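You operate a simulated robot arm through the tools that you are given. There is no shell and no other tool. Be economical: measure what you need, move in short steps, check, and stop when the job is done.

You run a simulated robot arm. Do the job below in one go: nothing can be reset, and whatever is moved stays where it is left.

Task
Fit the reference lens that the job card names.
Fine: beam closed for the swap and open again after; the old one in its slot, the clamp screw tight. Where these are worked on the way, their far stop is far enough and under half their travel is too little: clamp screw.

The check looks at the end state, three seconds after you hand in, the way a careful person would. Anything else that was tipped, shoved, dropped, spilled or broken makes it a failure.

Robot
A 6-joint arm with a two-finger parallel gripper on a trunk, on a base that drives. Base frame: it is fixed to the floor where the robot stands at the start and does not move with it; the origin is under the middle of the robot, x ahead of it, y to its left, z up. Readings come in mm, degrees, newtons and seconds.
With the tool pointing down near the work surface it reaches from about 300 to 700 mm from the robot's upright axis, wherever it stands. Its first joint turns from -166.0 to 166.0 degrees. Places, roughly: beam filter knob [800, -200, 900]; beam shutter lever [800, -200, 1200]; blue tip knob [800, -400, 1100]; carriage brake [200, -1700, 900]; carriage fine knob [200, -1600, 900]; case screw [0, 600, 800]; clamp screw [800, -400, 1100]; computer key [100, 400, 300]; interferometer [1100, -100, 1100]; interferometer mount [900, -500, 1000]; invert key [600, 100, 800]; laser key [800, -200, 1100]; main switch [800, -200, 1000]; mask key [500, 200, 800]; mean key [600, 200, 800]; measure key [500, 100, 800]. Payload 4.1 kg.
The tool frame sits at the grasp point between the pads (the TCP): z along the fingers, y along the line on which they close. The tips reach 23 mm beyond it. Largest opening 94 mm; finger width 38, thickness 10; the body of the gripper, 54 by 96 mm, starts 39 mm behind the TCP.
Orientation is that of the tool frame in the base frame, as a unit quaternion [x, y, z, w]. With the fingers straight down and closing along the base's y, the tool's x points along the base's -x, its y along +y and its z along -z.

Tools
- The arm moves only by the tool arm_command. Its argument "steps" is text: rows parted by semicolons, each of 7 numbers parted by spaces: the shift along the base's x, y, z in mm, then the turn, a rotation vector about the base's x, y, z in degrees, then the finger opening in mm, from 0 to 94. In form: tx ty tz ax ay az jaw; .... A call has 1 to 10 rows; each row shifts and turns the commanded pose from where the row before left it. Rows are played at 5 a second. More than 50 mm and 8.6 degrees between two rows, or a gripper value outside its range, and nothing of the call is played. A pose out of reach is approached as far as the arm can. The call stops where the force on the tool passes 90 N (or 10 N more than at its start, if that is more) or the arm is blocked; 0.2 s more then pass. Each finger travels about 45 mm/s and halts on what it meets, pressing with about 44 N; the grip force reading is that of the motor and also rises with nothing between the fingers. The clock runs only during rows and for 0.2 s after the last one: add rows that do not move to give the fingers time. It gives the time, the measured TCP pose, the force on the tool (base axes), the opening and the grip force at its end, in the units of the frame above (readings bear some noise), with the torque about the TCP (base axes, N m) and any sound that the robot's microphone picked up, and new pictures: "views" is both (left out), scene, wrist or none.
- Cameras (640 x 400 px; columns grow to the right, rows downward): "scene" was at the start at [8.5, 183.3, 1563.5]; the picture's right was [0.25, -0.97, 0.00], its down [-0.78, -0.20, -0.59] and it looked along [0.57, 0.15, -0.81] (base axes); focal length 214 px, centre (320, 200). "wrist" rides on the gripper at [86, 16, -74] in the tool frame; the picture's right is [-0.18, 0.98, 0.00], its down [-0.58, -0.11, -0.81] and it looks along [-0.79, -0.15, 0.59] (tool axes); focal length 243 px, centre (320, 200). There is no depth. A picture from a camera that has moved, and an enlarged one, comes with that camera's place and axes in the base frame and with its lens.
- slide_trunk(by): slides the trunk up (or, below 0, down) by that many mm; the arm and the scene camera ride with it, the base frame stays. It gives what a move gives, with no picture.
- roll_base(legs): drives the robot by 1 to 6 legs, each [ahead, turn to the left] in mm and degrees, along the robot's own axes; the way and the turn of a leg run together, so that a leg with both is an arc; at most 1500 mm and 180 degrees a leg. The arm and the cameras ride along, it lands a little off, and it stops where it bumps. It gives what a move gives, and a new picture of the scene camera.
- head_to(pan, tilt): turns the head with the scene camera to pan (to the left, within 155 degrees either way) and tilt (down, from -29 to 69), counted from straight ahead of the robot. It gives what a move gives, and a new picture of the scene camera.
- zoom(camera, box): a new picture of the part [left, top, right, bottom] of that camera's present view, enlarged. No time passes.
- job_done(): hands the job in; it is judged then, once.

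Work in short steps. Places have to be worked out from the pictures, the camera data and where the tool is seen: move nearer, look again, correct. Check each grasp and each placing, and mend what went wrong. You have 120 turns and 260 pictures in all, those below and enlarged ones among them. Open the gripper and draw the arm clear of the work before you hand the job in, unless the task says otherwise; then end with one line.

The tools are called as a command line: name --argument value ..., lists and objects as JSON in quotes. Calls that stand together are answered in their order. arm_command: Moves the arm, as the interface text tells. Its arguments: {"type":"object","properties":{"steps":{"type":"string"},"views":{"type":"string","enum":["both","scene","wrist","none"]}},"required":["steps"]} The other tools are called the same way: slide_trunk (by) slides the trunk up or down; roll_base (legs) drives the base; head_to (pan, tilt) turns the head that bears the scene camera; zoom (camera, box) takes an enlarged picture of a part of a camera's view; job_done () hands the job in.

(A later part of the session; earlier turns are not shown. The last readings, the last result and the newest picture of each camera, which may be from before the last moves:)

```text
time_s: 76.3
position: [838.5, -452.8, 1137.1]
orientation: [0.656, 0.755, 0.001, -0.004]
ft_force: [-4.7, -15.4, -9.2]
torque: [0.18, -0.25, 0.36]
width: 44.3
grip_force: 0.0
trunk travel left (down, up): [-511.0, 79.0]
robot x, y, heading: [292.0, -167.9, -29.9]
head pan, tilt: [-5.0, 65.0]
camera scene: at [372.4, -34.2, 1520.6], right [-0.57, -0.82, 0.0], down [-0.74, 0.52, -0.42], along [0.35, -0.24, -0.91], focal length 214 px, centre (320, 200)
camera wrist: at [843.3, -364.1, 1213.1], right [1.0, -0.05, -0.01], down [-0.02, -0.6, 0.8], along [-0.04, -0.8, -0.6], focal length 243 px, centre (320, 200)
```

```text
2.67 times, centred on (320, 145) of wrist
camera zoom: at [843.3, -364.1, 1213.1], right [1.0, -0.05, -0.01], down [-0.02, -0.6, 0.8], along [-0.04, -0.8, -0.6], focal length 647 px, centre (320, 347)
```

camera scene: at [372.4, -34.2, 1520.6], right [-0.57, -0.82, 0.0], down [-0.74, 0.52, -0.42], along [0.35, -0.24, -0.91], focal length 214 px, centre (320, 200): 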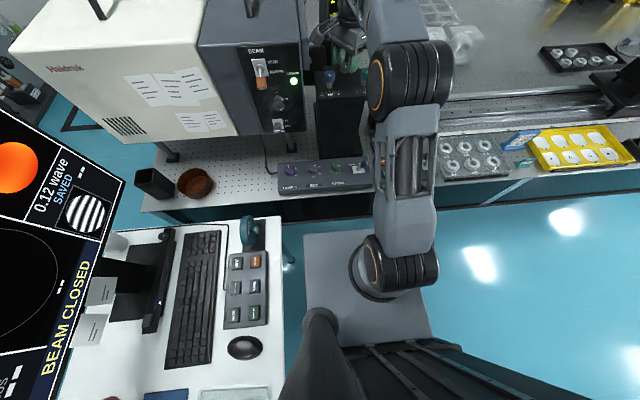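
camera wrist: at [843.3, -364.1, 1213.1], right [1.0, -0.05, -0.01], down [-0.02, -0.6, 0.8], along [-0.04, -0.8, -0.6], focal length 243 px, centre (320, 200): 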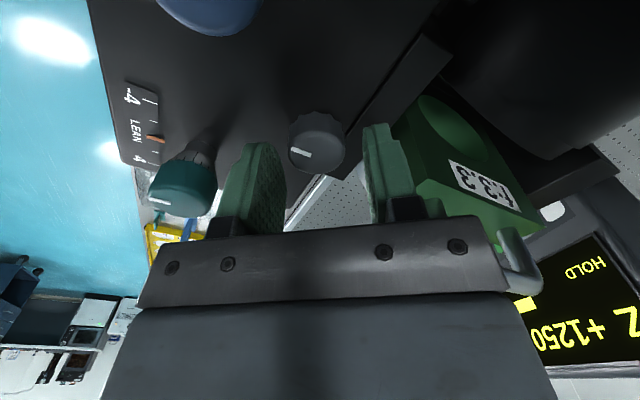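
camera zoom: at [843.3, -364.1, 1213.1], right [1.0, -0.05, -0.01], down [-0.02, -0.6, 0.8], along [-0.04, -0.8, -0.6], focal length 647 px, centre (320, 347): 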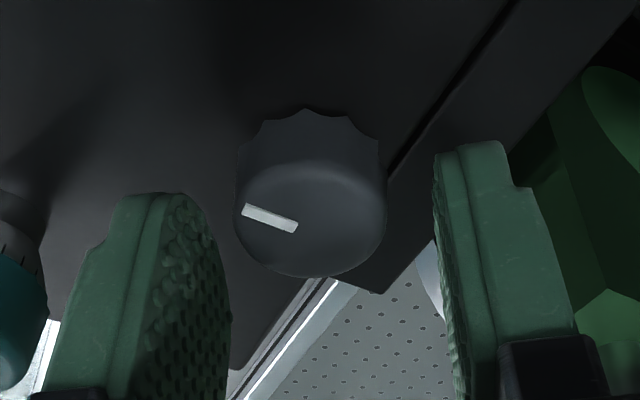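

A corner of the gripper still touches the handle side (about 18 N). I rise just past the knob top, then draw away towards the robot.

arm_command --steps "0 3 8 0 0 0 44; -10 8 4 0 0 0 44; -15 8.7 10 0 0 0 44; -15 8.7 30 0 0 8 44; 0 0 40 0 0 8.5 44; 0 0 10 0 0 8.5 44; 0 0 0 0 0 8.5 44; 0 0 0 0 0 8.5 44; 0 0 0 0 0 8.5 44; 0 0 0 0 0 0 94"

zoom --camera "wrist" --box '[200, 70, 440, 220]'

```text
time_s: 78.5
position: [799.6, -420.0, 1239.4]
orientation: [0.27, 0.963, -0.002, -0.003]
ft_force: [0.3, 0.5, 0.1]
torque: [-0.01, 0.0, 0.04]
width: 78.8
grip_force: 0.1
trunk travel left (down, up): [-511.0, 79.0]
robot x, y, heading: [294.2, -169.3, -30.2]
head pan, tilt: [-5.0, 65.0]
camera scene: at [372.5, -31.2, 1520.3], right [-0.57, -0.82, 0.0], down [-0.74, 0.52, -0.42], along [0.35, -0.24, -0.91], focal length 214 px, centre (320, 200)
camera wrist: at [734.0, -361.8, 1315.2], right [0.67, 0.74, -0.01], down [0.45, -0.39, 0.8], along [0.6, -0.54, -0.59], focal length 243 px, centre (320, 200)
```

scene: 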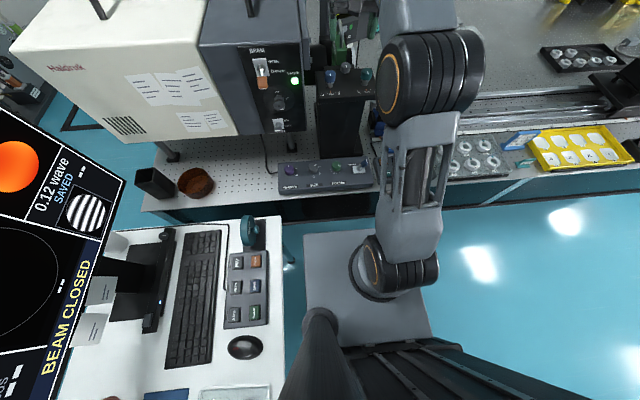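
wrist: 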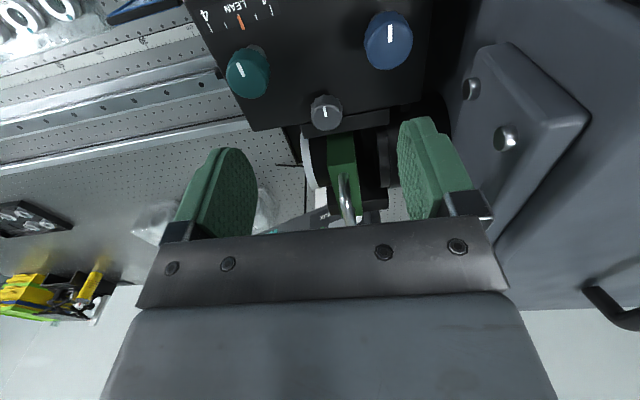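

```text
2.67 times, centred on (320, 145) of wrist
camera zoom: at [734.0, -361.8, 1315.2], right [0.67, 0.74, -0.01], down [0.45, -0.39, 0.8], along [0.6, -0.54, -0.59], focal length 647 px, centre (320, 347)
```

zoom: 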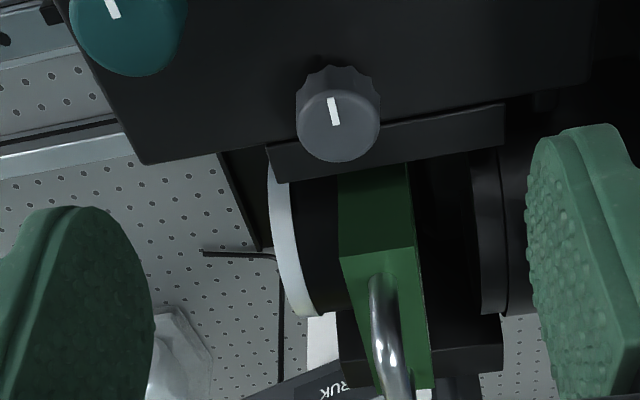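

The screw mark now points towards me, half a turn round. The handle runs along a from about 1022 to 1085 at b≈36, top z≈1165. I pitch the tool 30° forward and bring it above the handle.

arm_command --steps "32 -18.4 -5 -3.75 -6.5 0 70; 32 -18.4 -5 -3.75 -6.5 1.3 60; 32 -18.4 -10 -3.75 -6.5 0 50; 30 -17.3 -10 -3.75 -6.5 0 50; 0 0 0 0 0 0 50"

zoom --camera "wrist" --box '[200, 70, 440, 220]'

zoom --camera "scene" --box '[280, 0, 440, 100]'

```text
time_s: 79.7
position: [922.8, -493.9, 1209.8]
orientation: [0.252, 0.933, -0.066, 0.249]
ft_force: [-0.3, 0.7, -0.8]
torque: [-0.01, 0.01, -0.04]
width: 50.1
grip_force: 0.0
trunk travel left (down, up): [-511.0, 79.0]
robot x, y, heading: [288.2, -171.5, -30.1]
head pan, tilt: [-5.0, 65.0]
camera scene: at [372.5, -31.2, 1520.3], right [-0.57, -0.82, 0.0], down [-0.74, 0.52, -0.42], along [0.35, -0.24, -0.91], focal length 214 px, centre (320, 200)
camera wrist: at [835.4, -423.1, 1231.9], right [0.63, 0.77, 0.09], down [0.03, -0.15, 0.99], along [0.77, -0.62, -0.12], focal length 243 px, centre (320, 200)
```

scene: 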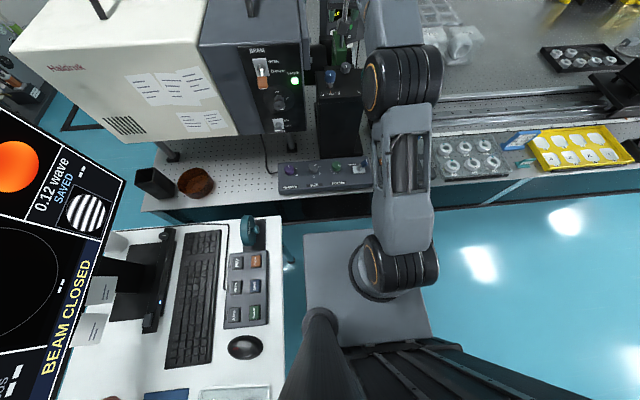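
wrist: 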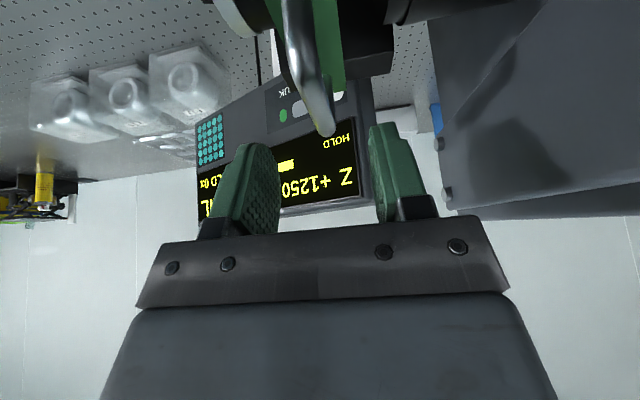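

```text
2.67 times, centred on (320, 145) of wrist
camera zoom: at [835.4, -423.1, 1231.9], right [0.63, 0.77, 0.09], down [0.03, -0.15, 0.99], along [0.77, -0.62, -0.12], focal length 647 px, centre (320, 347)
```

zoom: 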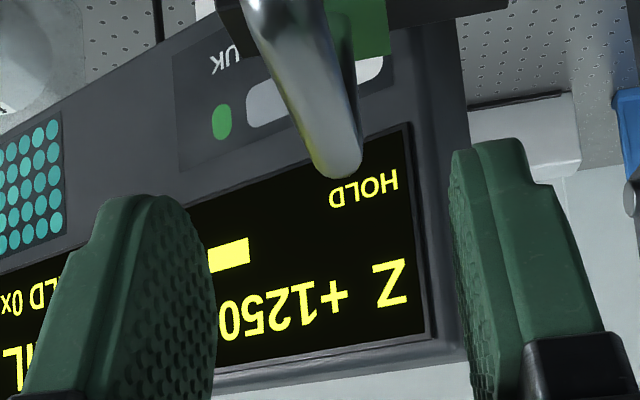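

```text
4.00 times, centred on (360, 50) of scene
camera zoom: at [372.5, -31.2, 1520.3], right [-0.57, -0.82, 0.0], down [-0.74, 0.52, -0.42], along [0.35, -0.24, -0.91], focal length 858 px, centre (160, 800)
```

zoom: 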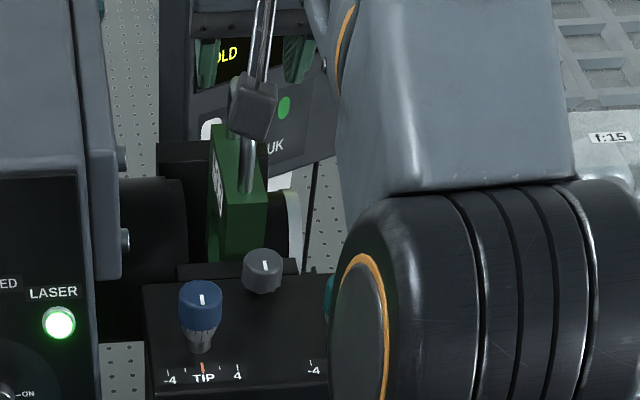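

Handle bar runs a≈1023–1085 at b≈37, z≈1167. I centre on it, lower 44 mm and close.

arm_command --steps "8.9 -0.5 -10 0 0 0 50; 0 0 -12 0 0 0 50; 0 0 -12 0 0 0 50; 0 0 -9 0 0 0 50; 0 0 0 0 0 0 50" --views "wrist"

zoom --camera "scene" --box '[300, 0, 400, 62]'

```text
time_s: 80.9
position: [933.2, -494.4, 1166.4]
orientation: [0.252, 0.933, -0.067, 0.248]
ft_force: [-0.6, -0.2, -0.3]
torque: [0.03, 0.05, -0.03]
width: 49.7
grip_force: 0.0
trunk travel left (down, up): [-511.0, 79.0]
robot x, y, heading: [295.4, -171.4, -30.1]
head pan, tilt: [-5.0, 65.0]
camera wrist: at [844.5, -423.3, 1189.3], right [0.63, 0.77, 0.09], down [0.03, -0.15, 0.99], along [0.77, -0.62, -0.12], focal length 243 px, centre (320, 200)
```

wrist: 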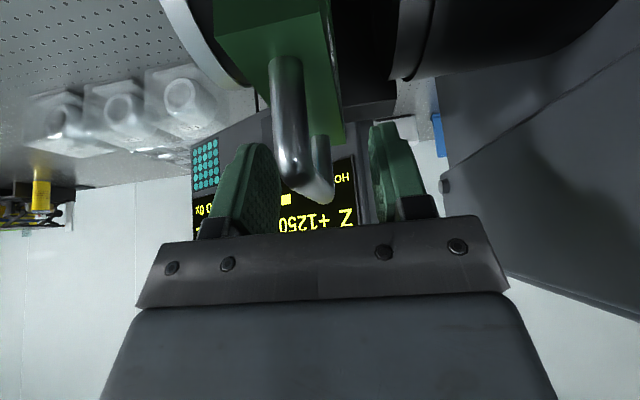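

```text
6.40 times, centred on (350, 31) of scene
camera zoom: at [372.4, -31.2, 1520.3], right [-0.57, -0.82, 0.0], down [-0.74, 0.52, -0.42], along [0.35, -0.24, -0.91], focal length 1373 px, centre (128, 1282)
```

zoom: 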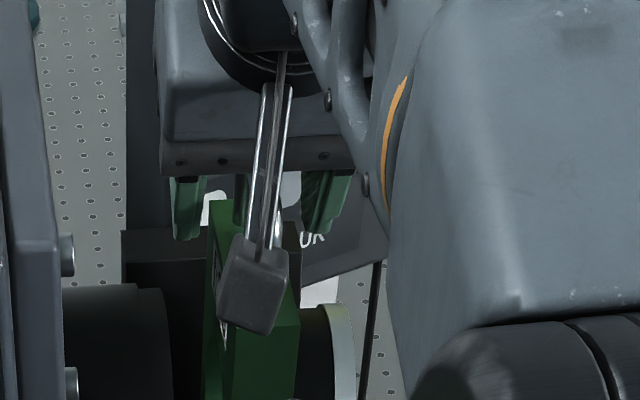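

The bar is between the pads. I close and check the grip.

arm_command --steps "0 0 0 0 0 0 30; 0 0 0 0 0 0 5; 0 0 0 0 0 0 5; 0 0 0 0 0 0 5; 0 0 0 0 0 0 5" --views "wrist"

```text
time_s: 82.1
position: [933.3, -494.9, 1166.1]
orientation: [0.252, 0.933, -0.067, 0.247]
ft_force: [-0.9, -0.8, 0.8]
torque: [0.0, 0.01, -0.04]
width: 11.9
grip_force: 44.2
trunk travel left (down, up): [-511.0, 79.0]
robot x, y, heading: [292.6, -169.3, -30.4]
head pan, tilt: [-5.0, 65.0]
camera wrist: at [844.4, -423.5, 1189.3], right [0.63, 0.77, 0.09], down [0.04, -0.15, 0.99], along [0.77, -0.62, -0.12], focal length 243 px, centre (320, 200)
```

wrist: 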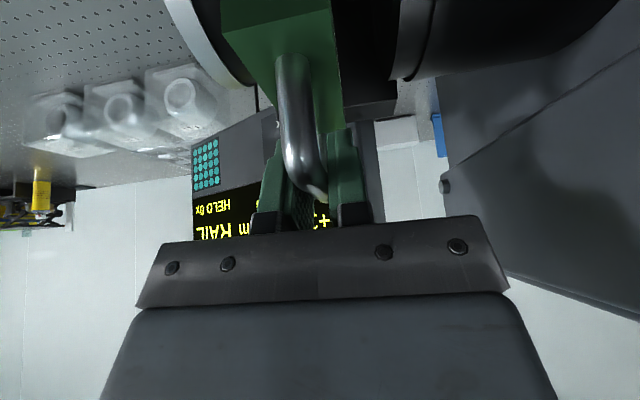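

Gripped at 11.9 mm. A slow 8 mm test lift while watching the force.

arm_command --steps "0 0 2 0 0 0 5; 0 0 2 0 0 0 5; 0 0 2 0 0 0 5; 0 0 2 0 0 0 5; 0 0 0 0 0 0 5" --views "wrist"

```text
time_s: 83.3
position: [933.4, -494.7, 1173.9]
orientation: [0.251, 0.933, -0.066, 0.248]
ft_force: [-0.2, 0.0, -4.9]
torque: [0.03, -0.05, -0.02]
width: 11.8
grip_force: 43.7
trunk travel left (down, up): [-511.0, 79.0]
robot x, y, heading: [290.6, -172.5, -30.1]
head pan, tilt: [-5.0, 65.0]
camera wrist: at [845.4, -423.6, 1196.4], right [0.63, 0.77, 0.09], down [0.04, -0.15, 0.99], along [0.77, -0.62, -0.12], focal length 243 px, centre (320, 200)
```

wrist: 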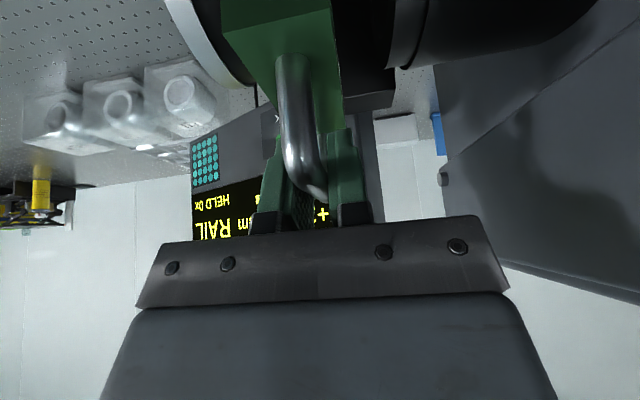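

It lifts freely with about 5 N weight, so the clamp is open. I lift straight up with the trunk, then look.

slide_trunk --by 75

arm_command --steps "0 0 10 0 0 0 5; 0 0 10 0 0 0 5; 0 0 10 0 0 0 5; 0 0 0 0 0 0 5"

zoom --camera "scene" --box '[280, 0, 440, 100]'

```text
time_s: 84.4
position: [933.0, -494.4, 1248.5]
orientation: [0.251, 0.933, -0.066, 0.248]
ft_force: [0.2, 0.1, -5.3]
torque: [0.05, -0.05, -0.01]
width: 11.8
grip_force: 44.0
trunk travel left (down, up): [-586.0, 4.0]
robot x, y, heading: [292.4, -171.1, -29.9]
head pan, tilt: [-5.0, 65.0]
```

```text
time_s: 85.4
position: [933.9, -493.4, 1279.4]
orientation: [0.252, 0.933, -0.066, 0.249]
ft_force: [0.2, 0.4, -4.9]
torque: [0.05, -0.07, -0.01]
width: 11.8
grip_force: 44.0
trunk travel left (down, up): [-586.0, 4.0]
robot x, y, heading: [296.6, -172.3, -29.7]
head pan, tilt: [-5.0, 65.0]
camera scene: at [373.0, -31.5, 1595.3], right [-0.57, -0.82, 0.0], down [-0.74, 0.52, -0.42], along [0.35, -0.24, -0.91], focal length 214 px, centre (320, 200)
camera wrist: at [845.4, -423.9, 1301.5], right [0.63, 0.77, 0.09], down [0.04, -0.15, 0.99], along [0.77, -0.62, -0.12], focal length 243 px, centre (320, 200)
```

scene: 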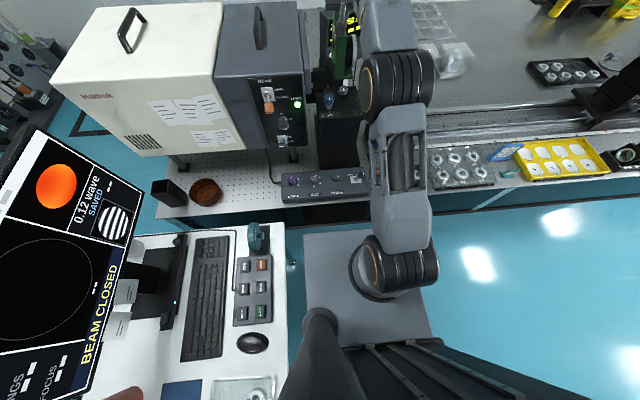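
wrist: 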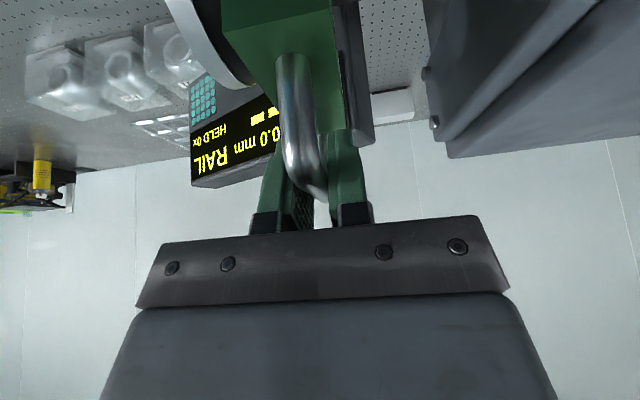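

```text
4.00 times, centred on (360, 50) of scene
camera zoom: at [373.0, -31.5, 1595.3], right [-0.57, -0.82, 0.0], down [-0.74, 0.52, -0.42], along [0.35, -0.24, -0.91], focal length 858 px, centre (160, 800)
```

zoom: 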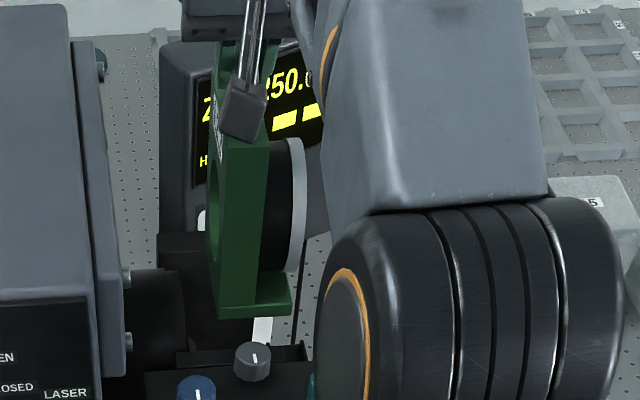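

Lens is out and clear. For the swap a vertical grasp would be better at the case, so I check how much closer the robot may drive to the table.

zoom --camera "scene" --box '[270, 170, 450, 282]'

```text
3.56 times, centred on (360, 226) of scene
camera zoom: at [373.0, -31.5, 1595.3], right [-0.57, -0.82, 0.0], down [-0.74, 0.52, -0.42], along [0.35, -0.24, -0.91], focal length 763 px, centre (178, 108)
```

zoom: 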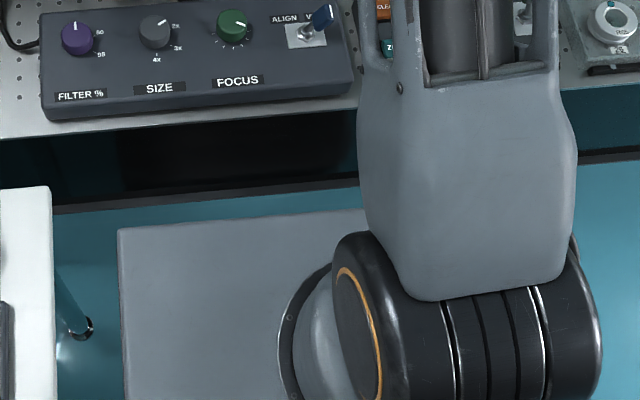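

Plan: carry the lens at this tilt and inspect clearances at the case. Lift 35 mm more, then retract over the knobs.

arm_command --steps "0 0 15 0 0 0 5; -6 3.5 15 0 0 0 5; -20 11.5 10 0 0 0 5; -35 20 5 0 0 0 5; -40 23 0 0 0 0 5; -40 23 0 0 0 0 5; -40 23 0 0 0 0 5; -40 23 0 0 0 0 5; -40 23 0 0 0 0 5; 0 0 0 0 0 0 5" --views "scene"

```text
time_s: 87.6
position: [672.0, -345.0, 1322.4]
orientation: [0.251, 0.933, -0.066, 0.248]
ft_force: [-0.3, 0.8, -5.7]
torque: [0.04, -0.01, 0.04]
width: 11.7
grip_force: 43.9
trunk travel left (down, up): [-586.0, 4.0]
robot x, y, heading: [290.0, -170.9, -29.9]
head pan, tilt: [-5.0, 65.0]
camera scene: at [373.1, -31.5, 1595.3], right [-0.57, -0.82, 0.0], down [-0.74, 0.52, -0.42], along [0.35, -0.24, -0.91], focal length 214 px, centre (320, 200)
```

scene: 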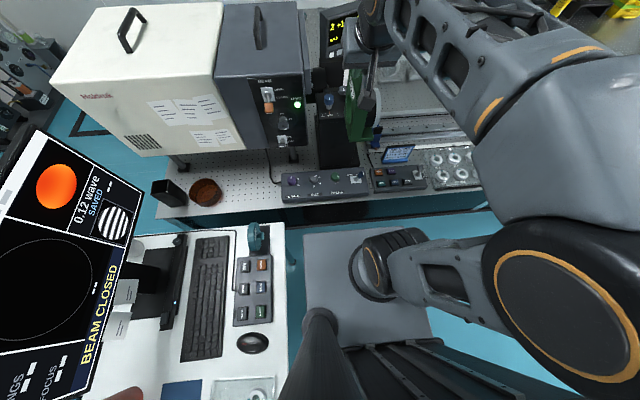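

Drive straight back 560 mm, bringing the lens case within reach on the left.

roll_base --legs '[[-560, 0]]'

head_to --pan 90 --tilt 50

zoom --camera "scene" --box '[160, 80, 480, 280]'

```text
time_s: 90.8
position: [186.8, -64.2, 1323.5]
orientation: [0.251, 0.933, -0.066, 0.248]
ft_force: [0.1, 0.2, -5.4]
torque: [0.07, -0.02, -0.03]
width: 11.8
grip_force: 44.0
trunk travel left (down, up): [-586.0, 4.0]
robot x, y, heading: [-190.8, 106.4, -30.0]
head pan, tilt: [-5.0, 65.0]
camera scene: at [-114.0, 248.3, 1595.3], right [-0.57, -0.82, 0.0], down [-0.74, 0.52, -0.42], along [0.35, -0.24, -0.91], focal length 214 px, centre (320, 200)
```

scene: 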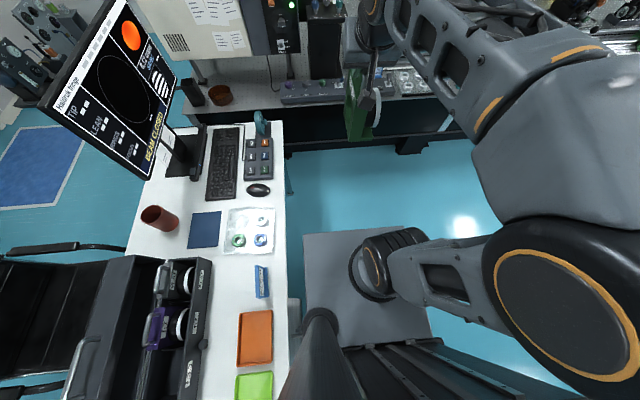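

```text
time_s: 92.5
position: [186.2, -65.5, 1323.4]
orientation: [0.251, 0.934, -0.065, 0.247]
ft_force: [-0.2, -0.3, -4.5]
torque: [0.03, -0.02, -0.02]
width: 11.9
grip_force: 44.0
trunk travel left (down, up): [-586.0, 4.0]
robot x, y, heading: [-192.2, 108.2, -30.1]
head pan, tilt: [90.0, 50.0]
camera scene: at [-125.0, 349.5, 1613.4], right [0.87, -0.5, 0.0], down [-0.38, -0.66, -0.64], along [0.32, 0.56, -0.77], focal length 214 px, centre (320, 200)
```

scene: 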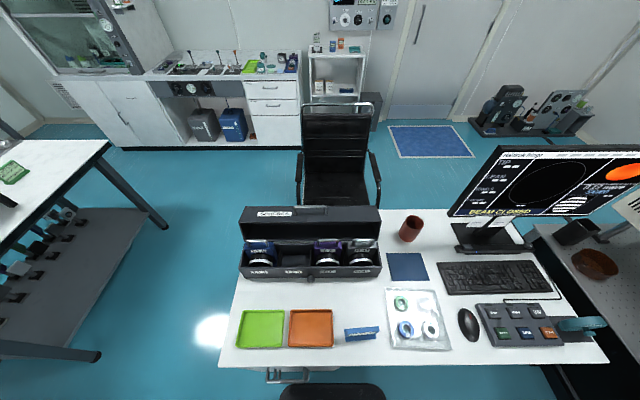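

```text
2.00 times, centred on (320, 180) of scene
camera zoom: at [-125.0, 349.5, 1613.4], right [0.87, -0.5, 0.0], down [-0.38, -0.66, -0.64], along [0.32, 0.56, -0.77], focal length 429 px, centre (320, 240)
```

zoom: 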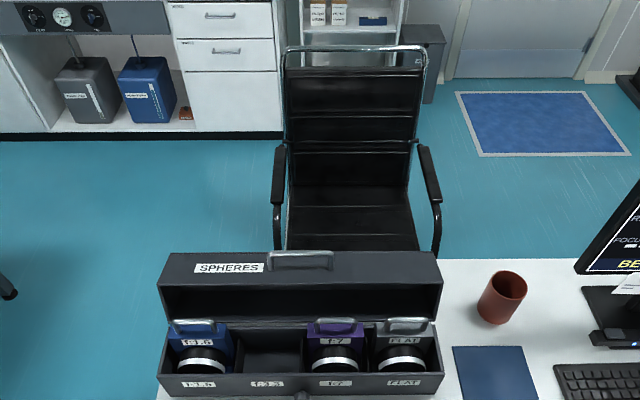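

Slots from the picture: 3.3 at a≈-378, f:7 at -255, FLAT at -135; handles at b≈593, z≈977. I drive back 180 mm more so both slots are reachable clear of the mast.

roll_base --legs '[[-180, 0]]'

zoom --camera "scene" --box '[260, 180, 480, 300]'

```text
time_s: 94.0
position: [28.9, 26.3, 1324.1]
orientation: [0.25, 0.934, -0.065, 0.247]
ft_force: [-0.1, 0.6, -5.1]
torque: [0.03, -0.03, 0.05]
width: 11.9
grip_force: 43.8
trunk travel left (down, up): [-586.0, 4.0]
robot x, y, heading: [-348.1, 198.0, -29.7]
head pan, tilt: [90.0, 50.0]
camera scene: at [-283.3, 440.1, 1613.4], right [0.87, -0.5, 0.0], down [-0.38, -0.67, -0.64], along [0.32, 0.56, -0.77], focal length 214 px, centre (320, 200)
```

scene: 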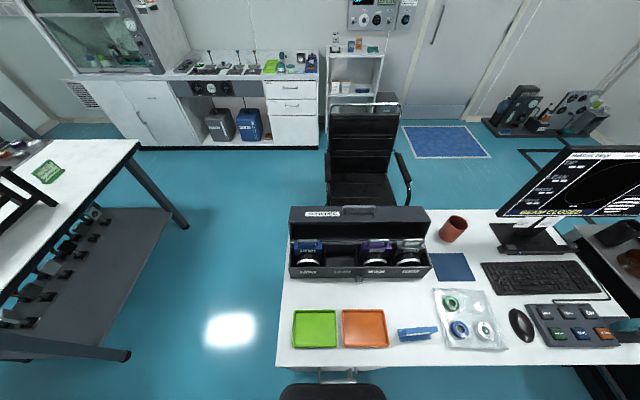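

```text
2.91 times, centred on (370, 240) of scene
camera zoom: at [-283.3, 440.1, 1613.4], right [0.87, -0.5, 0.0], down [-0.38, -0.67, -0.64], along [0.32, 0.56, -0.77], focal length 624 px, centre (174, 84)
```

zoom: 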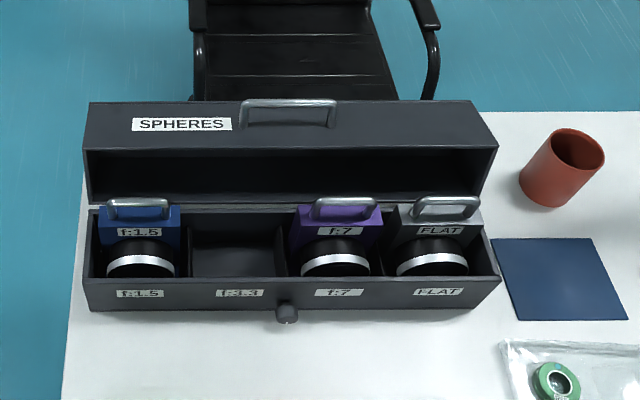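

Better fit of three views: handles at b≈618, z≈935; slot 3.3 at a≈-380. I swing the arm round to the left, high above the desk.

arm_command --steps "20.5 43.6 0 0 0 0 5; 15.3 46.6 0 0 0 0 5; 7.4 48.8 0 0 0 0 5; -0.6 48.9 0 0 0 0 5; -6.5 48.8 0 0 0 0 5; -13.3 46.9 0 0 0 0 5; -17.9 45 0 0 0 0 5; 0 0 0 0 0 0 5" --views "scene"

arm_command --steps "-20.6 44.2 0 0 0 0 5; -23.4 43.5 0 0 0 0 5; -25.2 42.3 0 0 0 0 5; -27.1 41.1 0 0 0 0 5; -28.1 39.3 0 0 0 0 5; -7.3 27.3 0 0 0 0 5; 0 0 0 0 0 0 5"

```text
time_s: 95.8
position: [36.8, 355.1, 1324.1]
orientation: [0.251, 0.933, -0.066, 0.248]
ft_force: [0.6, 0.1, -5.1]
torque: [0.03, -0.04, -0.02]
width: 11.5
grip_force: 44.2
trunk travel left (down, up): [-586.0, 4.0]
robot x, y, heading: [-351.0, 199.5, -29.7]
head pan, tilt: [90.0, 50.0]
camera scene: at [-282.1, 439.6, 1613.4], right [0.87, -0.5, 0.0], down [-0.38, -0.66, -0.64], along [0.32, 0.56, -0.77], focal length 214 px, centre (320, 200)
```

scene: 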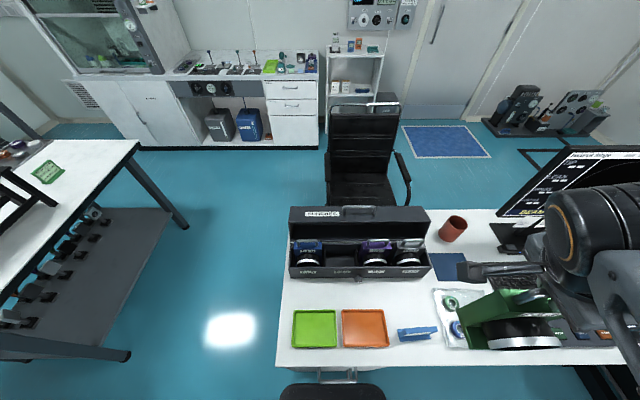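

```text
time_s: 97.4
position: [-97.5, 594.6, 1322.9]
orientation: [0.25, 0.934, -0.065, 0.248]
ft_force: [-0.4, -0.5, -4.9]
torque: [0.03, -0.07, 0.01]
width: 11.8
grip_force: 44.0
trunk travel left (down, up): [-586.0, 4.0]
robot x, y, heading: [-351.3, 196.1, -29.6]
head pan, tilt: [90.0, 50.0]
camera scene: at [-282.3, 439.9, 1613.4], right [0.87, -0.5, 0.0], down [-0.38, -0.66, -0.64], along [0.32, 0.56, -0.77], focal length 214 px, centre (320, 200)
camera wrist: at [-185.6, 664.4, 1345.4], right [0.63, 0.77, 0.09], down [0.04, -0.15, 0.99], along [0.78, -0.62, -0.12], focal length 243 px, centre (320, 200)
```

scene: 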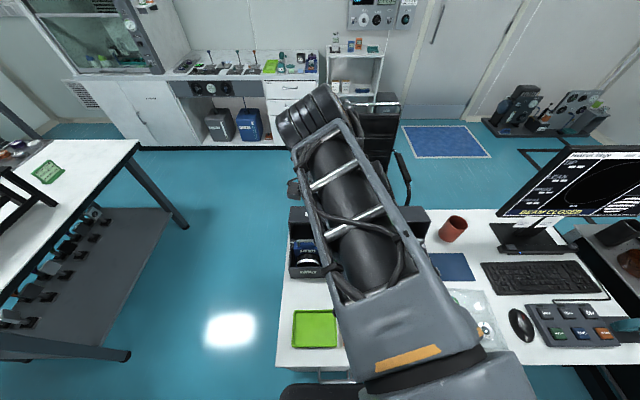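
wrist: 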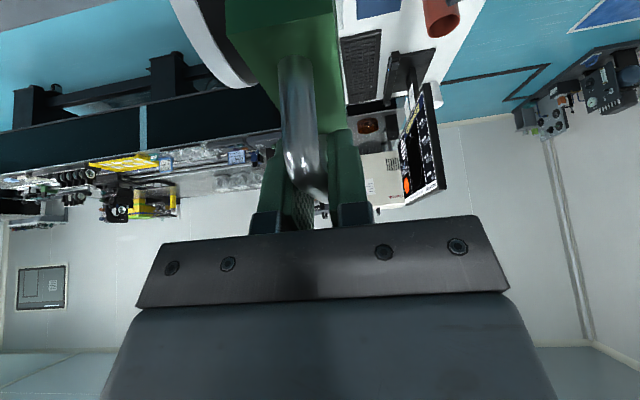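

To judge clearance to the lid I lower the trunk 200 mm (the lens stays over the front of the desk) for a flatter view.

slide_trunk --by -200

head_to --pan 90 --tilt 40

zoom --camera "scene" --box '[260, 150, 480, 290]'

```text
time_s: 99.6
position: [-96.6, 594.3, 1123.6]
orientation: [0.25, 0.934, -0.066, 0.247]
ft_force: [-0.6, 0.7, -5.5]
torque: [0.03, -0.04, 0.0]
width: 11.6
grip_force: 43.8
trunk travel left (down, up): [-386.0, 204.0]
robot x, y, heading: [-352.1, 198.0, -30.1]
head pan, tilt: [90.0, 50.0]
```

```text
time_s: 100.3
position: [-96.9, 593.8, 1122.6]
orientation: [0.25, 0.934, -0.066, 0.247]
ft_force: [-0.3, 0.6, -6.5]
torque: [0.06, -0.07, 0.0]
width: 11.7
grip_force: 43.7
trunk travel left (down, up): [-386.0, 204.0]
robot x, y, heading: [-349.6, 197.2, -29.8]
head pan, tilt: [90.0, 40.0]
camera scene: at [-278.3, 447.1, 1427.4], right [0.87, -0.5, 0.0], down [-0.32, -0.56, -0.77], along [0.38, 0.66, -0.64], focal length 214 px, centre (320, 200)
```

scene: 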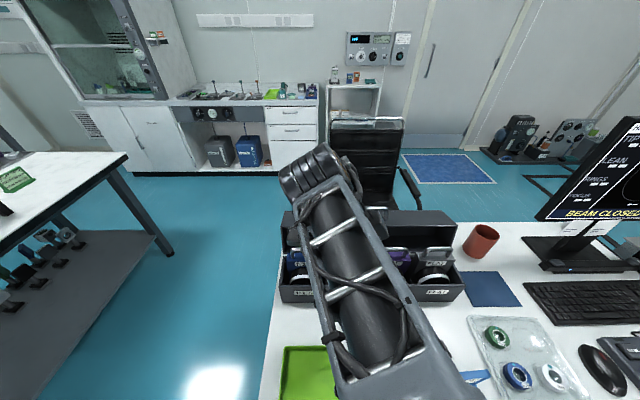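

```text
2.86 times, centred on (370, 220) of scene
camera zoom: at [-278.3, 447.1, 1427.4], right [0.87, -0.5, 0.0], down [-0.32, -0.56, -0.77], along [0.38, 0.66, -0.64], focal length 613 px, centre (177, 143)
```

zoom: 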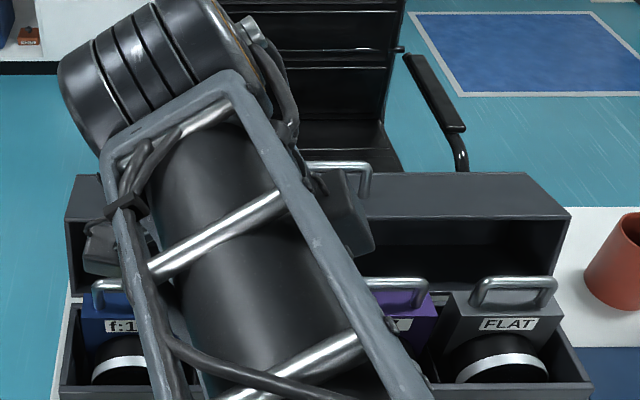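

The lid's rim (b≈651, up to z≈1003) leaves only 35 mm behind the handle line, so the gripper must lean back towards me when placing. I will set the lens on the free patch of desk (a≈-175, b≈500) and regrip it with that lean.

arm_command --steps "39.1 -14.7 0 0 0 0 5; 39.1 -14.7 0 0 0 0 5; 39.1 -14.7 0 0 0 0 5; 39.1 -14.7 0 0 0 0 5; 39.1 -14.7 0 0 0 0 5; 0 0 -40 0 0 0 5; 0 0 -40 0 0 0 5; 0 0 -40 0 0 0 5; 0 0 -25 0 0 0 5; 0 0 0 0 0 0 5"

zoom --camera "scene" --box '[320, 180, 540, 320]'

```text
time_s: 102.5
position: [100.3, 519.6, 977.7]
orientation: [0.25, 0.934, -0.065, 0.248]
ft_force: [-0.5, -1.1, -5.4]
torque: [0.05, -0.07, -0.05]
width: 11.5
grip_force: 44.6
trunk travel left (down, up): [-386.0, 204.0]
robot x, y, heading: [-349.3, 198.1, -29.9]
head pan, tilt: [90.0, 40.0]
camera scene: at [-278.0, 447.1, 1427.5], right [0.87, -0.5, 0.0], down [-0.32, -0.56, -0.77], along [0.38, 0.66, -0.64], focal length 214 px, centre (320, 200)
camera wrist: at [11.3, 591.3, 999.7], right [0.63, 0.77, 0.09], down [0.04, -0.15, 0.99], along [0.78, -0.62, -0.12], focal length 243 px, centre (320, 200)
```

scene: 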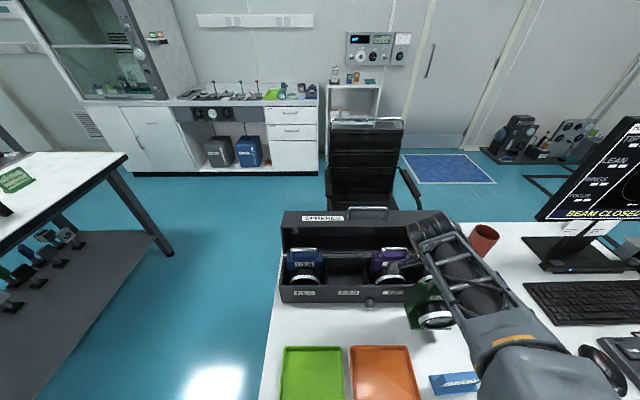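
wrist: 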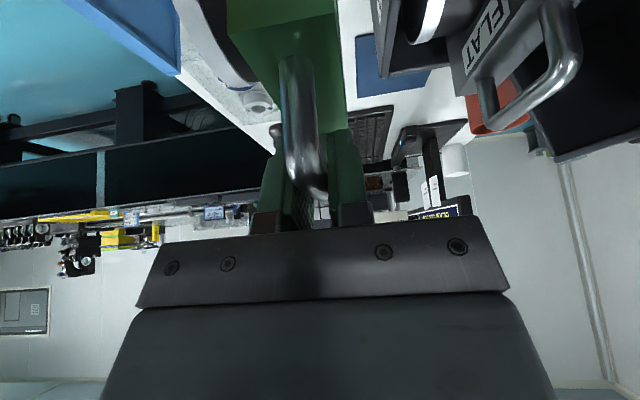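

```text
2.86 times, centred on (430, 250) of scene
camera zoom: at [-278.0, 447.1, 1427.5], right [0.87, -0.5, 0.0], down [-0.32, -0.56, -0.77], along [0.38, 0.66, -0.64], focal length 613 px, centre (6, 57)
```

zoom: 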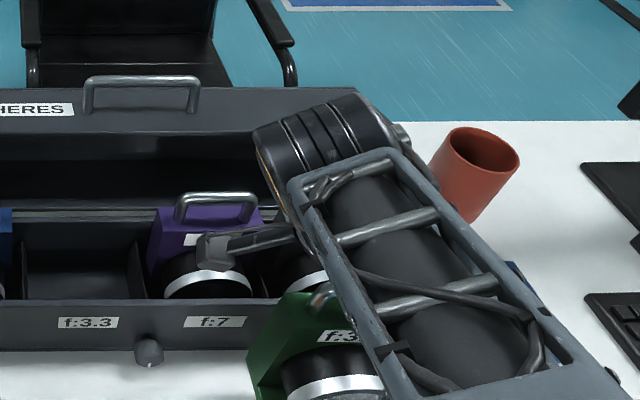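

Position is over the free patch. I lower toward the desk, watching for the weight to come off.

arm_command --steps "0 0 -10 0 0 0 5; 0 0 -10 0 0 0 5; 0 0 -6 0 0 0 5; 0 0 0 0 0 0 5" --views "none"

arm_command --steps "0 0 -3 0 0 0 5; 0 0 -3 0 0 0 5; 0 0 0 0 0 0 5" --views "none"

arm_command --steps "0 0 -2 0 0 0 5; 0 0 -2 0 0 0 5; 0 0 0 0 0 0 5" --views "scene"

zoom --camera "scene" --box '[380, 260, 480, 340]'

```text
time_s: 103.5
position: [98.6, 519.0, 951.7]
orientation: [0.25, 0.934, -0.066, 0.247]
ft_force: [-0.3, 0.3, -5.8]
torque: [0.03, -0.03, -0.01]
width: 11.5
grip_force: 44.3
trunk travel left (down, up): [-386.0, 204.0]
robot x, y, heading: [-348.8, 197.7, -30.0]
head pan, tilt: [90.0, 40.0]
```

```text
time_s: 104.3
position: [99.7, 520.1, 945.5]
orientation: [0.249, 0.934, -0.066, 0.247]
ft_force: [-0.3, 0.4, -4.5]
torque: [0.02, -0.06, -0.02]
width: 11.7
grip_force: 43.5
trunk travel left (down, up): [-386.0, 204.0]
robot x, y, heading: [-350.0, 198.5, -29.9]
head pan, tilt: [90.0, 40.0]
```

```text
time_s: 105.1
position: [99.8, 520.7, 941.8]
orientation: [0.25, 0.934, -0.065, 0.248]
ft_force: [-0.2, -0.7, -5.9]
torque: [0.03, -0.02, -0.01]
width: 11.6
grip_force: 44.3
trunk travel left (down, up): [-386.0, 204.0]
robot x, y, heading: [-352.9, 197.4, -29.5]
head pan, tilt: [90.0, 40.0]
camera scene: at [-278.1, 447.1, 1427.5], right [0.87, -0.5, 0.0], down [-0.32, -0.56, -0.77], along [0.38, 0.66, -0.64], focal length 214 px, centre (320, 200)
```

scene: 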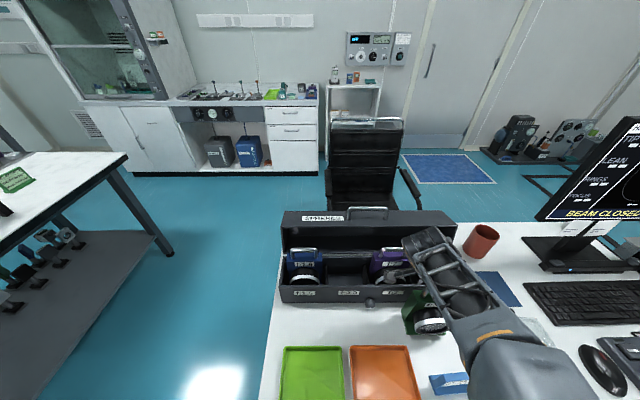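

```text
5.00 times, centred on (430, 300) of scene
camera zoom: at [-278.1, 447.1, 1427.5], right [0.87, -0.5, 0.0], down [-0.32, -0.56, -0.77], along [0.38, 0.66, -0.64], focal length 1072 px, centre (-230, -300)
```

zoom: 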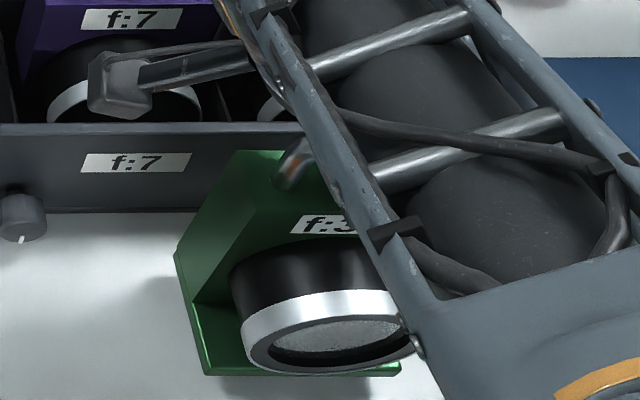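

Still hanging free (about 5.5 N). Continue down in 2 mm steps.

arm_command --steps "0 0 -2 0 0 0 5; 0 0 -2 0 0 0 5; 0 0 0 0 0 0 5" --views "none"

arm_command --steps "0 0 -2 0 0 0 5; 0 0 -2 0 0 0 5; 0 0 0 0 0 0 5" --views "none"

arm_command --steps "0 0 -2 0 0 0 5; 0 0 -2 0 0 0 5; 0 0 0 0 0 0 5" --views "none"

```text
time_s: 105.9
position: [99.4, 519.8, 937.7]
orientation: [0.25, 0.934, -0.066, 0.248]
ft_force: [-0.5, 0.3, -5.1]
torque: [0.03, -0.05, 0.02]
width: 11.8
grip_force: 44.2
trunk travel left (down, up): [-386.0, 204.0]
robot x, y, heading: [-348.9, 198.5, -29.9]
head pan, tilt: [90.0, 40.0]
```

```text
time_s: 106.7
position: [98.8, 519.6, 933.4]
orientation: [0.25, 0.934, -0.065, 0.248]
ft_force: [-0.3, 0.5, -4.3]
torque: [-0.01, -0.03, -0.01]
width: 11.5
grip_force: 44.0
trunk travel left (down, up): [-386.0, 204.0]
robot x, y, heading: [-349.9, 195.9, -29.6]
head pan, tilt: [90.0, 40.0]
```

```text
time_s: 107.5
position: [98.3, 521.0, 929.8]
orientation: [0.25, 0.934, -0.066, 0.248]
ft_force: [0.4, 0.6, -5.9]
torque: [0.04, -0.01, -0.01]
width: 11.6
grip_force: 44.0
trunk travel left (down, up): [-386.0, 204.0]
robot x, y, heading: [-353.7, 198.8, -29.7]
head pan, tilt: [90.0, 40.0]
```

arm_command --steps "0 0 -2 0 0 0 5; 0 0 -2 0 0 0 5; 0 0 0 0 0 0 5" --views "none"

arm_command --steps "0 0 -2 0 0 0 5; 0 0 -2 0 0 0 5; 0 0 0 0 0 0 5" --views "none"

arm_command --steps "0 0 -2 0 0 0 5; 0 0 -2 0 0 0 5; 0 0 0 0 0 0 5" --views "scene"

zoom --camera "scene" --box '[380, 260, 480, 340]'

```text
time_s: 108.3
position: [99.0, 521.0, 925.4]
orientation: [0.25, 0.934, -0.066, 0.248]
ft_force: [-0.1, -0.6, -5.3]
torque: [0.01, -0.03, -0.01]
width: 11.9
grip_force: 43.8
trunk travel left (down, up): [-386.0, 204.0]
robot x, y, heading: [-349.7, 198.9, -29.7]
head pan, tilt: [90.0, 40.0]
```

```text
time_s: 109.1
position: [99.4, 521.3, 924.1]
orientation: [0.251, 0.933, -0.062, 0.25]
ft_force: [2.3, 8.9, 24.0]
torque: [0.25, 0.27, -0.07]
width: 11.5
grip_force: 44.4
trunk travel left (down, up): [-386.0, 204.0]
robot x, y, heading: [-350.1, 196.7, -29.9]
head pan, tilt: [90.0, 40.0]
```

```text
time_s: 109.9
position: [98.6, 520.8, 920.8]
orientation: [0.25, 0.933, -0.062, 0.251]
ft_force: [3.4, 7.8, 35.5]
torque: [-0.11, -0.15, 0.28]
width: 11.8
grip_force: 43.6
trunk travel left (down, up): [-386.0, 204.0]
robot x, y, heading: [-352.4, 197.1, -29.8]
head pan, tilt: [90.0, 40.0]
camera scene: at [-280.3, 446.0, 1428.0], right [0.87, -0.5, 0.0], down [-0.32, -0.56, -0.77], along [0.38, 0.67, -0.64], focal length 214 px, centre (320, 200)
```

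scene: 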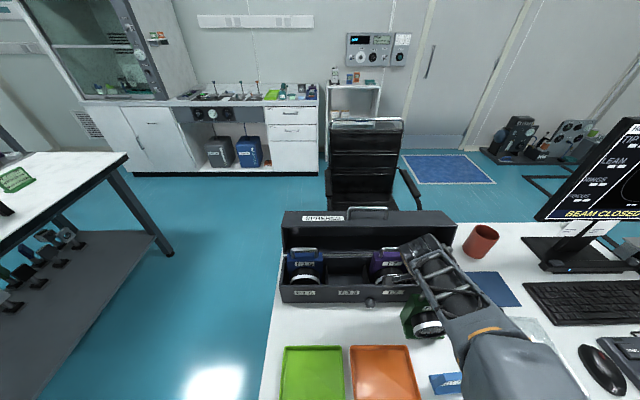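

```text
5.00 times, centred on (430, 300) of scene
camera zoom: at [-280.3, 446.0, 1428.0], right [0.87, -0.5, 0.0], down [-0.32, -0.56, -0.77], along [0.38, 0.67, -0.64], focal length 1072 px, centre (-230, -300)
```

zoom: 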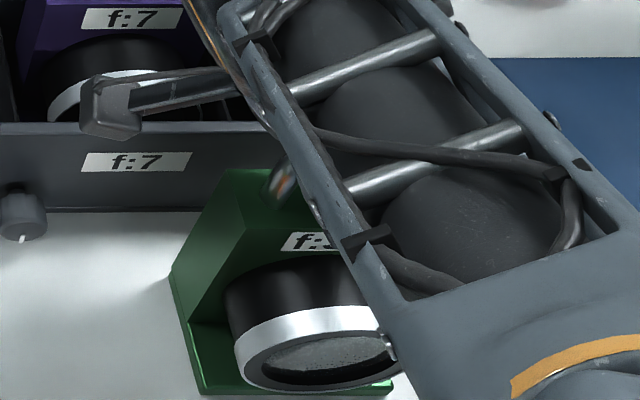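

Desk contact at TCP z≈924.5. I relieve the press, then open the fingers.

arm_command --steps "0 0 2.5 0 0 0 5; 0 0 2.5 0 0 0 5; 0 0 0 0 0 0 5" --views "none"

```text
time_s: 110.7
position: [98.5, 519.1, 921.2]
orientation: [0.251, 0.934, -0.067, 0.246]
ft_force: [1.6, 2.8, 5.6]
torque: [-0.3, -0.57, 0.19]
width: 11.5
grip_force: 44.3
trunk travel left (down, up): [-386.0, 204.0]
robot x, y, heading: [-351.6, 195.9, -29.9]
head pan, tilt: [90.0, 40.0]
```

arm_command --steps "0 0 0 0 0 0 14; 0 0 0 0 0 0 18; 0 0 0 0 0 0 30; 0 0 0 0 0 0 50; 0 0 0 0 0 0 50"

zoom --camera "scene" --box '[380, 260, 480, 340]'

```text
time_s: 111.9
position: [98.5, 518.9, 923.5]
orientation: [0.25, 0.934, -0.065, 0.248]
ft_force: [0.4, 0.5, -0.4]
torque: [-0.01, -0.01, 0.0]
width: 50.0
grip_force: 0.0
trunk travel left (down, up): [-386.0, 204.0]
robot x, y, heading: [-350.5, 195.2, -30.1]
head pan, tilt: [90.0, 40.0]
camera scene: at [-278.5, 446.9, 1427.6], right [0.87, -0.5, 0.0], down [-0.32, -0.56, -0.77], along [0.38, 0.66, -0.64], focal length 214 px, centre (320, 200)
camera wrist: at [9.9, 590.3, 945.5], right [0.63, 0.77, 0.09], down [0.04, -0.15, 0.99], along [0.78, -0.62, -0.12], focal length 243 px, centre (320, 200)
```

scene: 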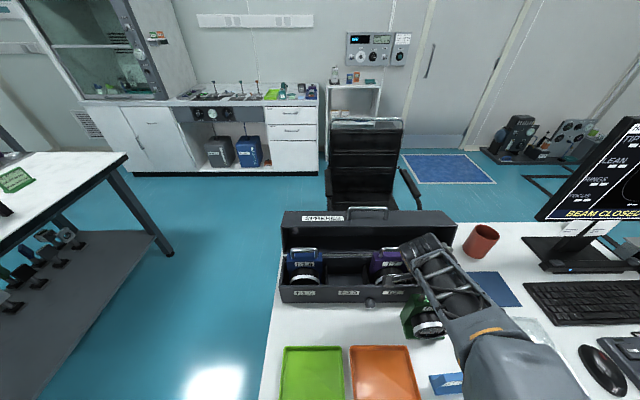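
wrist: 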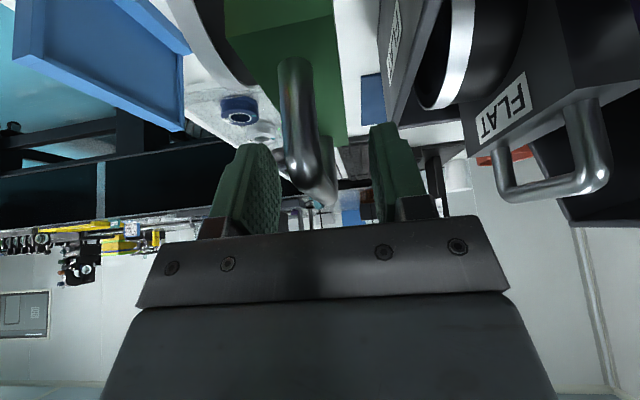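

```text
5.00 times, centred on (430, 300) of scene
camera zoom: at [-278.5, 446.9, 1427.6], right [0.87, -0.5, 0.0], down [-0.32, -0.56, -0.77], along [0.38, 0.66, -0.64], focal length 1072 px, centre (-230, -300)
```

zoom: 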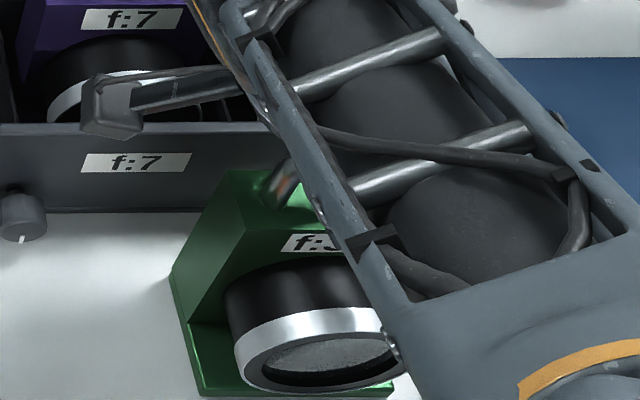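

The lens stands firm on the desk. I rise 55 mm, reduce the pitch to 12° and lean the gripper 22° towards me (fingers pointing back), ready to regrip.

arm_command --steps "0 0 25 0 0 0 50; 0 0 30 0 0 0 50; 0 0 0 3 5.2 0 50; 0 0 0 3 5.2 0 50; 0 0 0 3 5.2 0 50; 0 0 0 6.35 -3.67 0 50; 0 0 0 6.35 -3.67 0 50; 0 0 0 6.35 -3.67 0 50; 0 0 0 0 0 0 50"

zoom --camera "wrist" --box '[200, 70, 440, 220]'

```text
time_s: 113.9
position: [99.1, 519.6, 978.3]
orientation: [0.271, 0.938, 0.158, 0.146]
ft_force: [1.2, -0.6, 1.2]
torque: [0.05, -0.03, -0.01]
width: 50.0
grip_force: 0.0
trunk travel left (down, up): [-386.0, 204.0]
robot x, y, heading: [-351.3, 197.8, -29.9]
head pan, tilt: [90.0, 40.0]
camera scene: at [-278.5, 446.7, 1427.6], right [0.87, -0.5, 0.0], down [-0.32, -0.56, -0.77], along [0.38, 0.66, -0.64], focal length 214 px, centre (320, 200)
camera wrist: at [9.6, 565.1, 1036.0], right [0.6, 0.69, 0.41], down [0.13, -0.59, 0.8], along [0.79, -0.43, -0.44], focal length 243 px, centre (320, 200)
```

scene: 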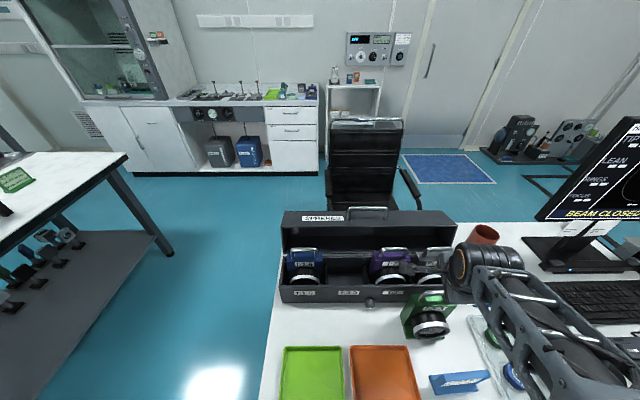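
wrist: 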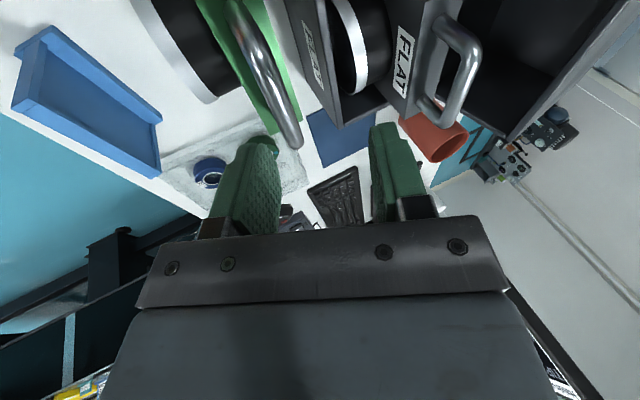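

```text
2.67 times, centred on (320, 145) of wrist
camera zoom: at [9.6, 565.1, 1036.0], right [0.6, 0.69, 0.41], down [0.13, -0.59, 0.8], along [0.79, -0.43, -0.44], focal length 647 px, centre (320, 347)
```

zoom: 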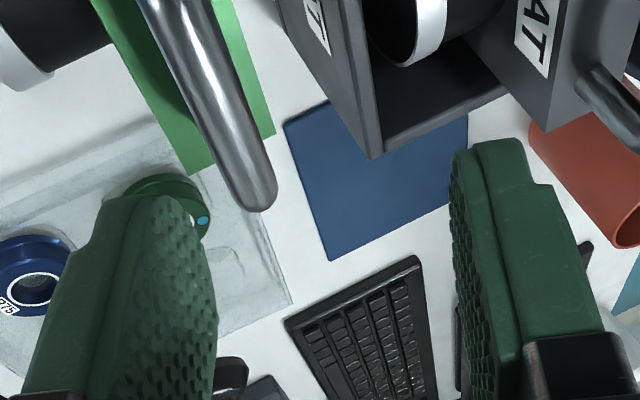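

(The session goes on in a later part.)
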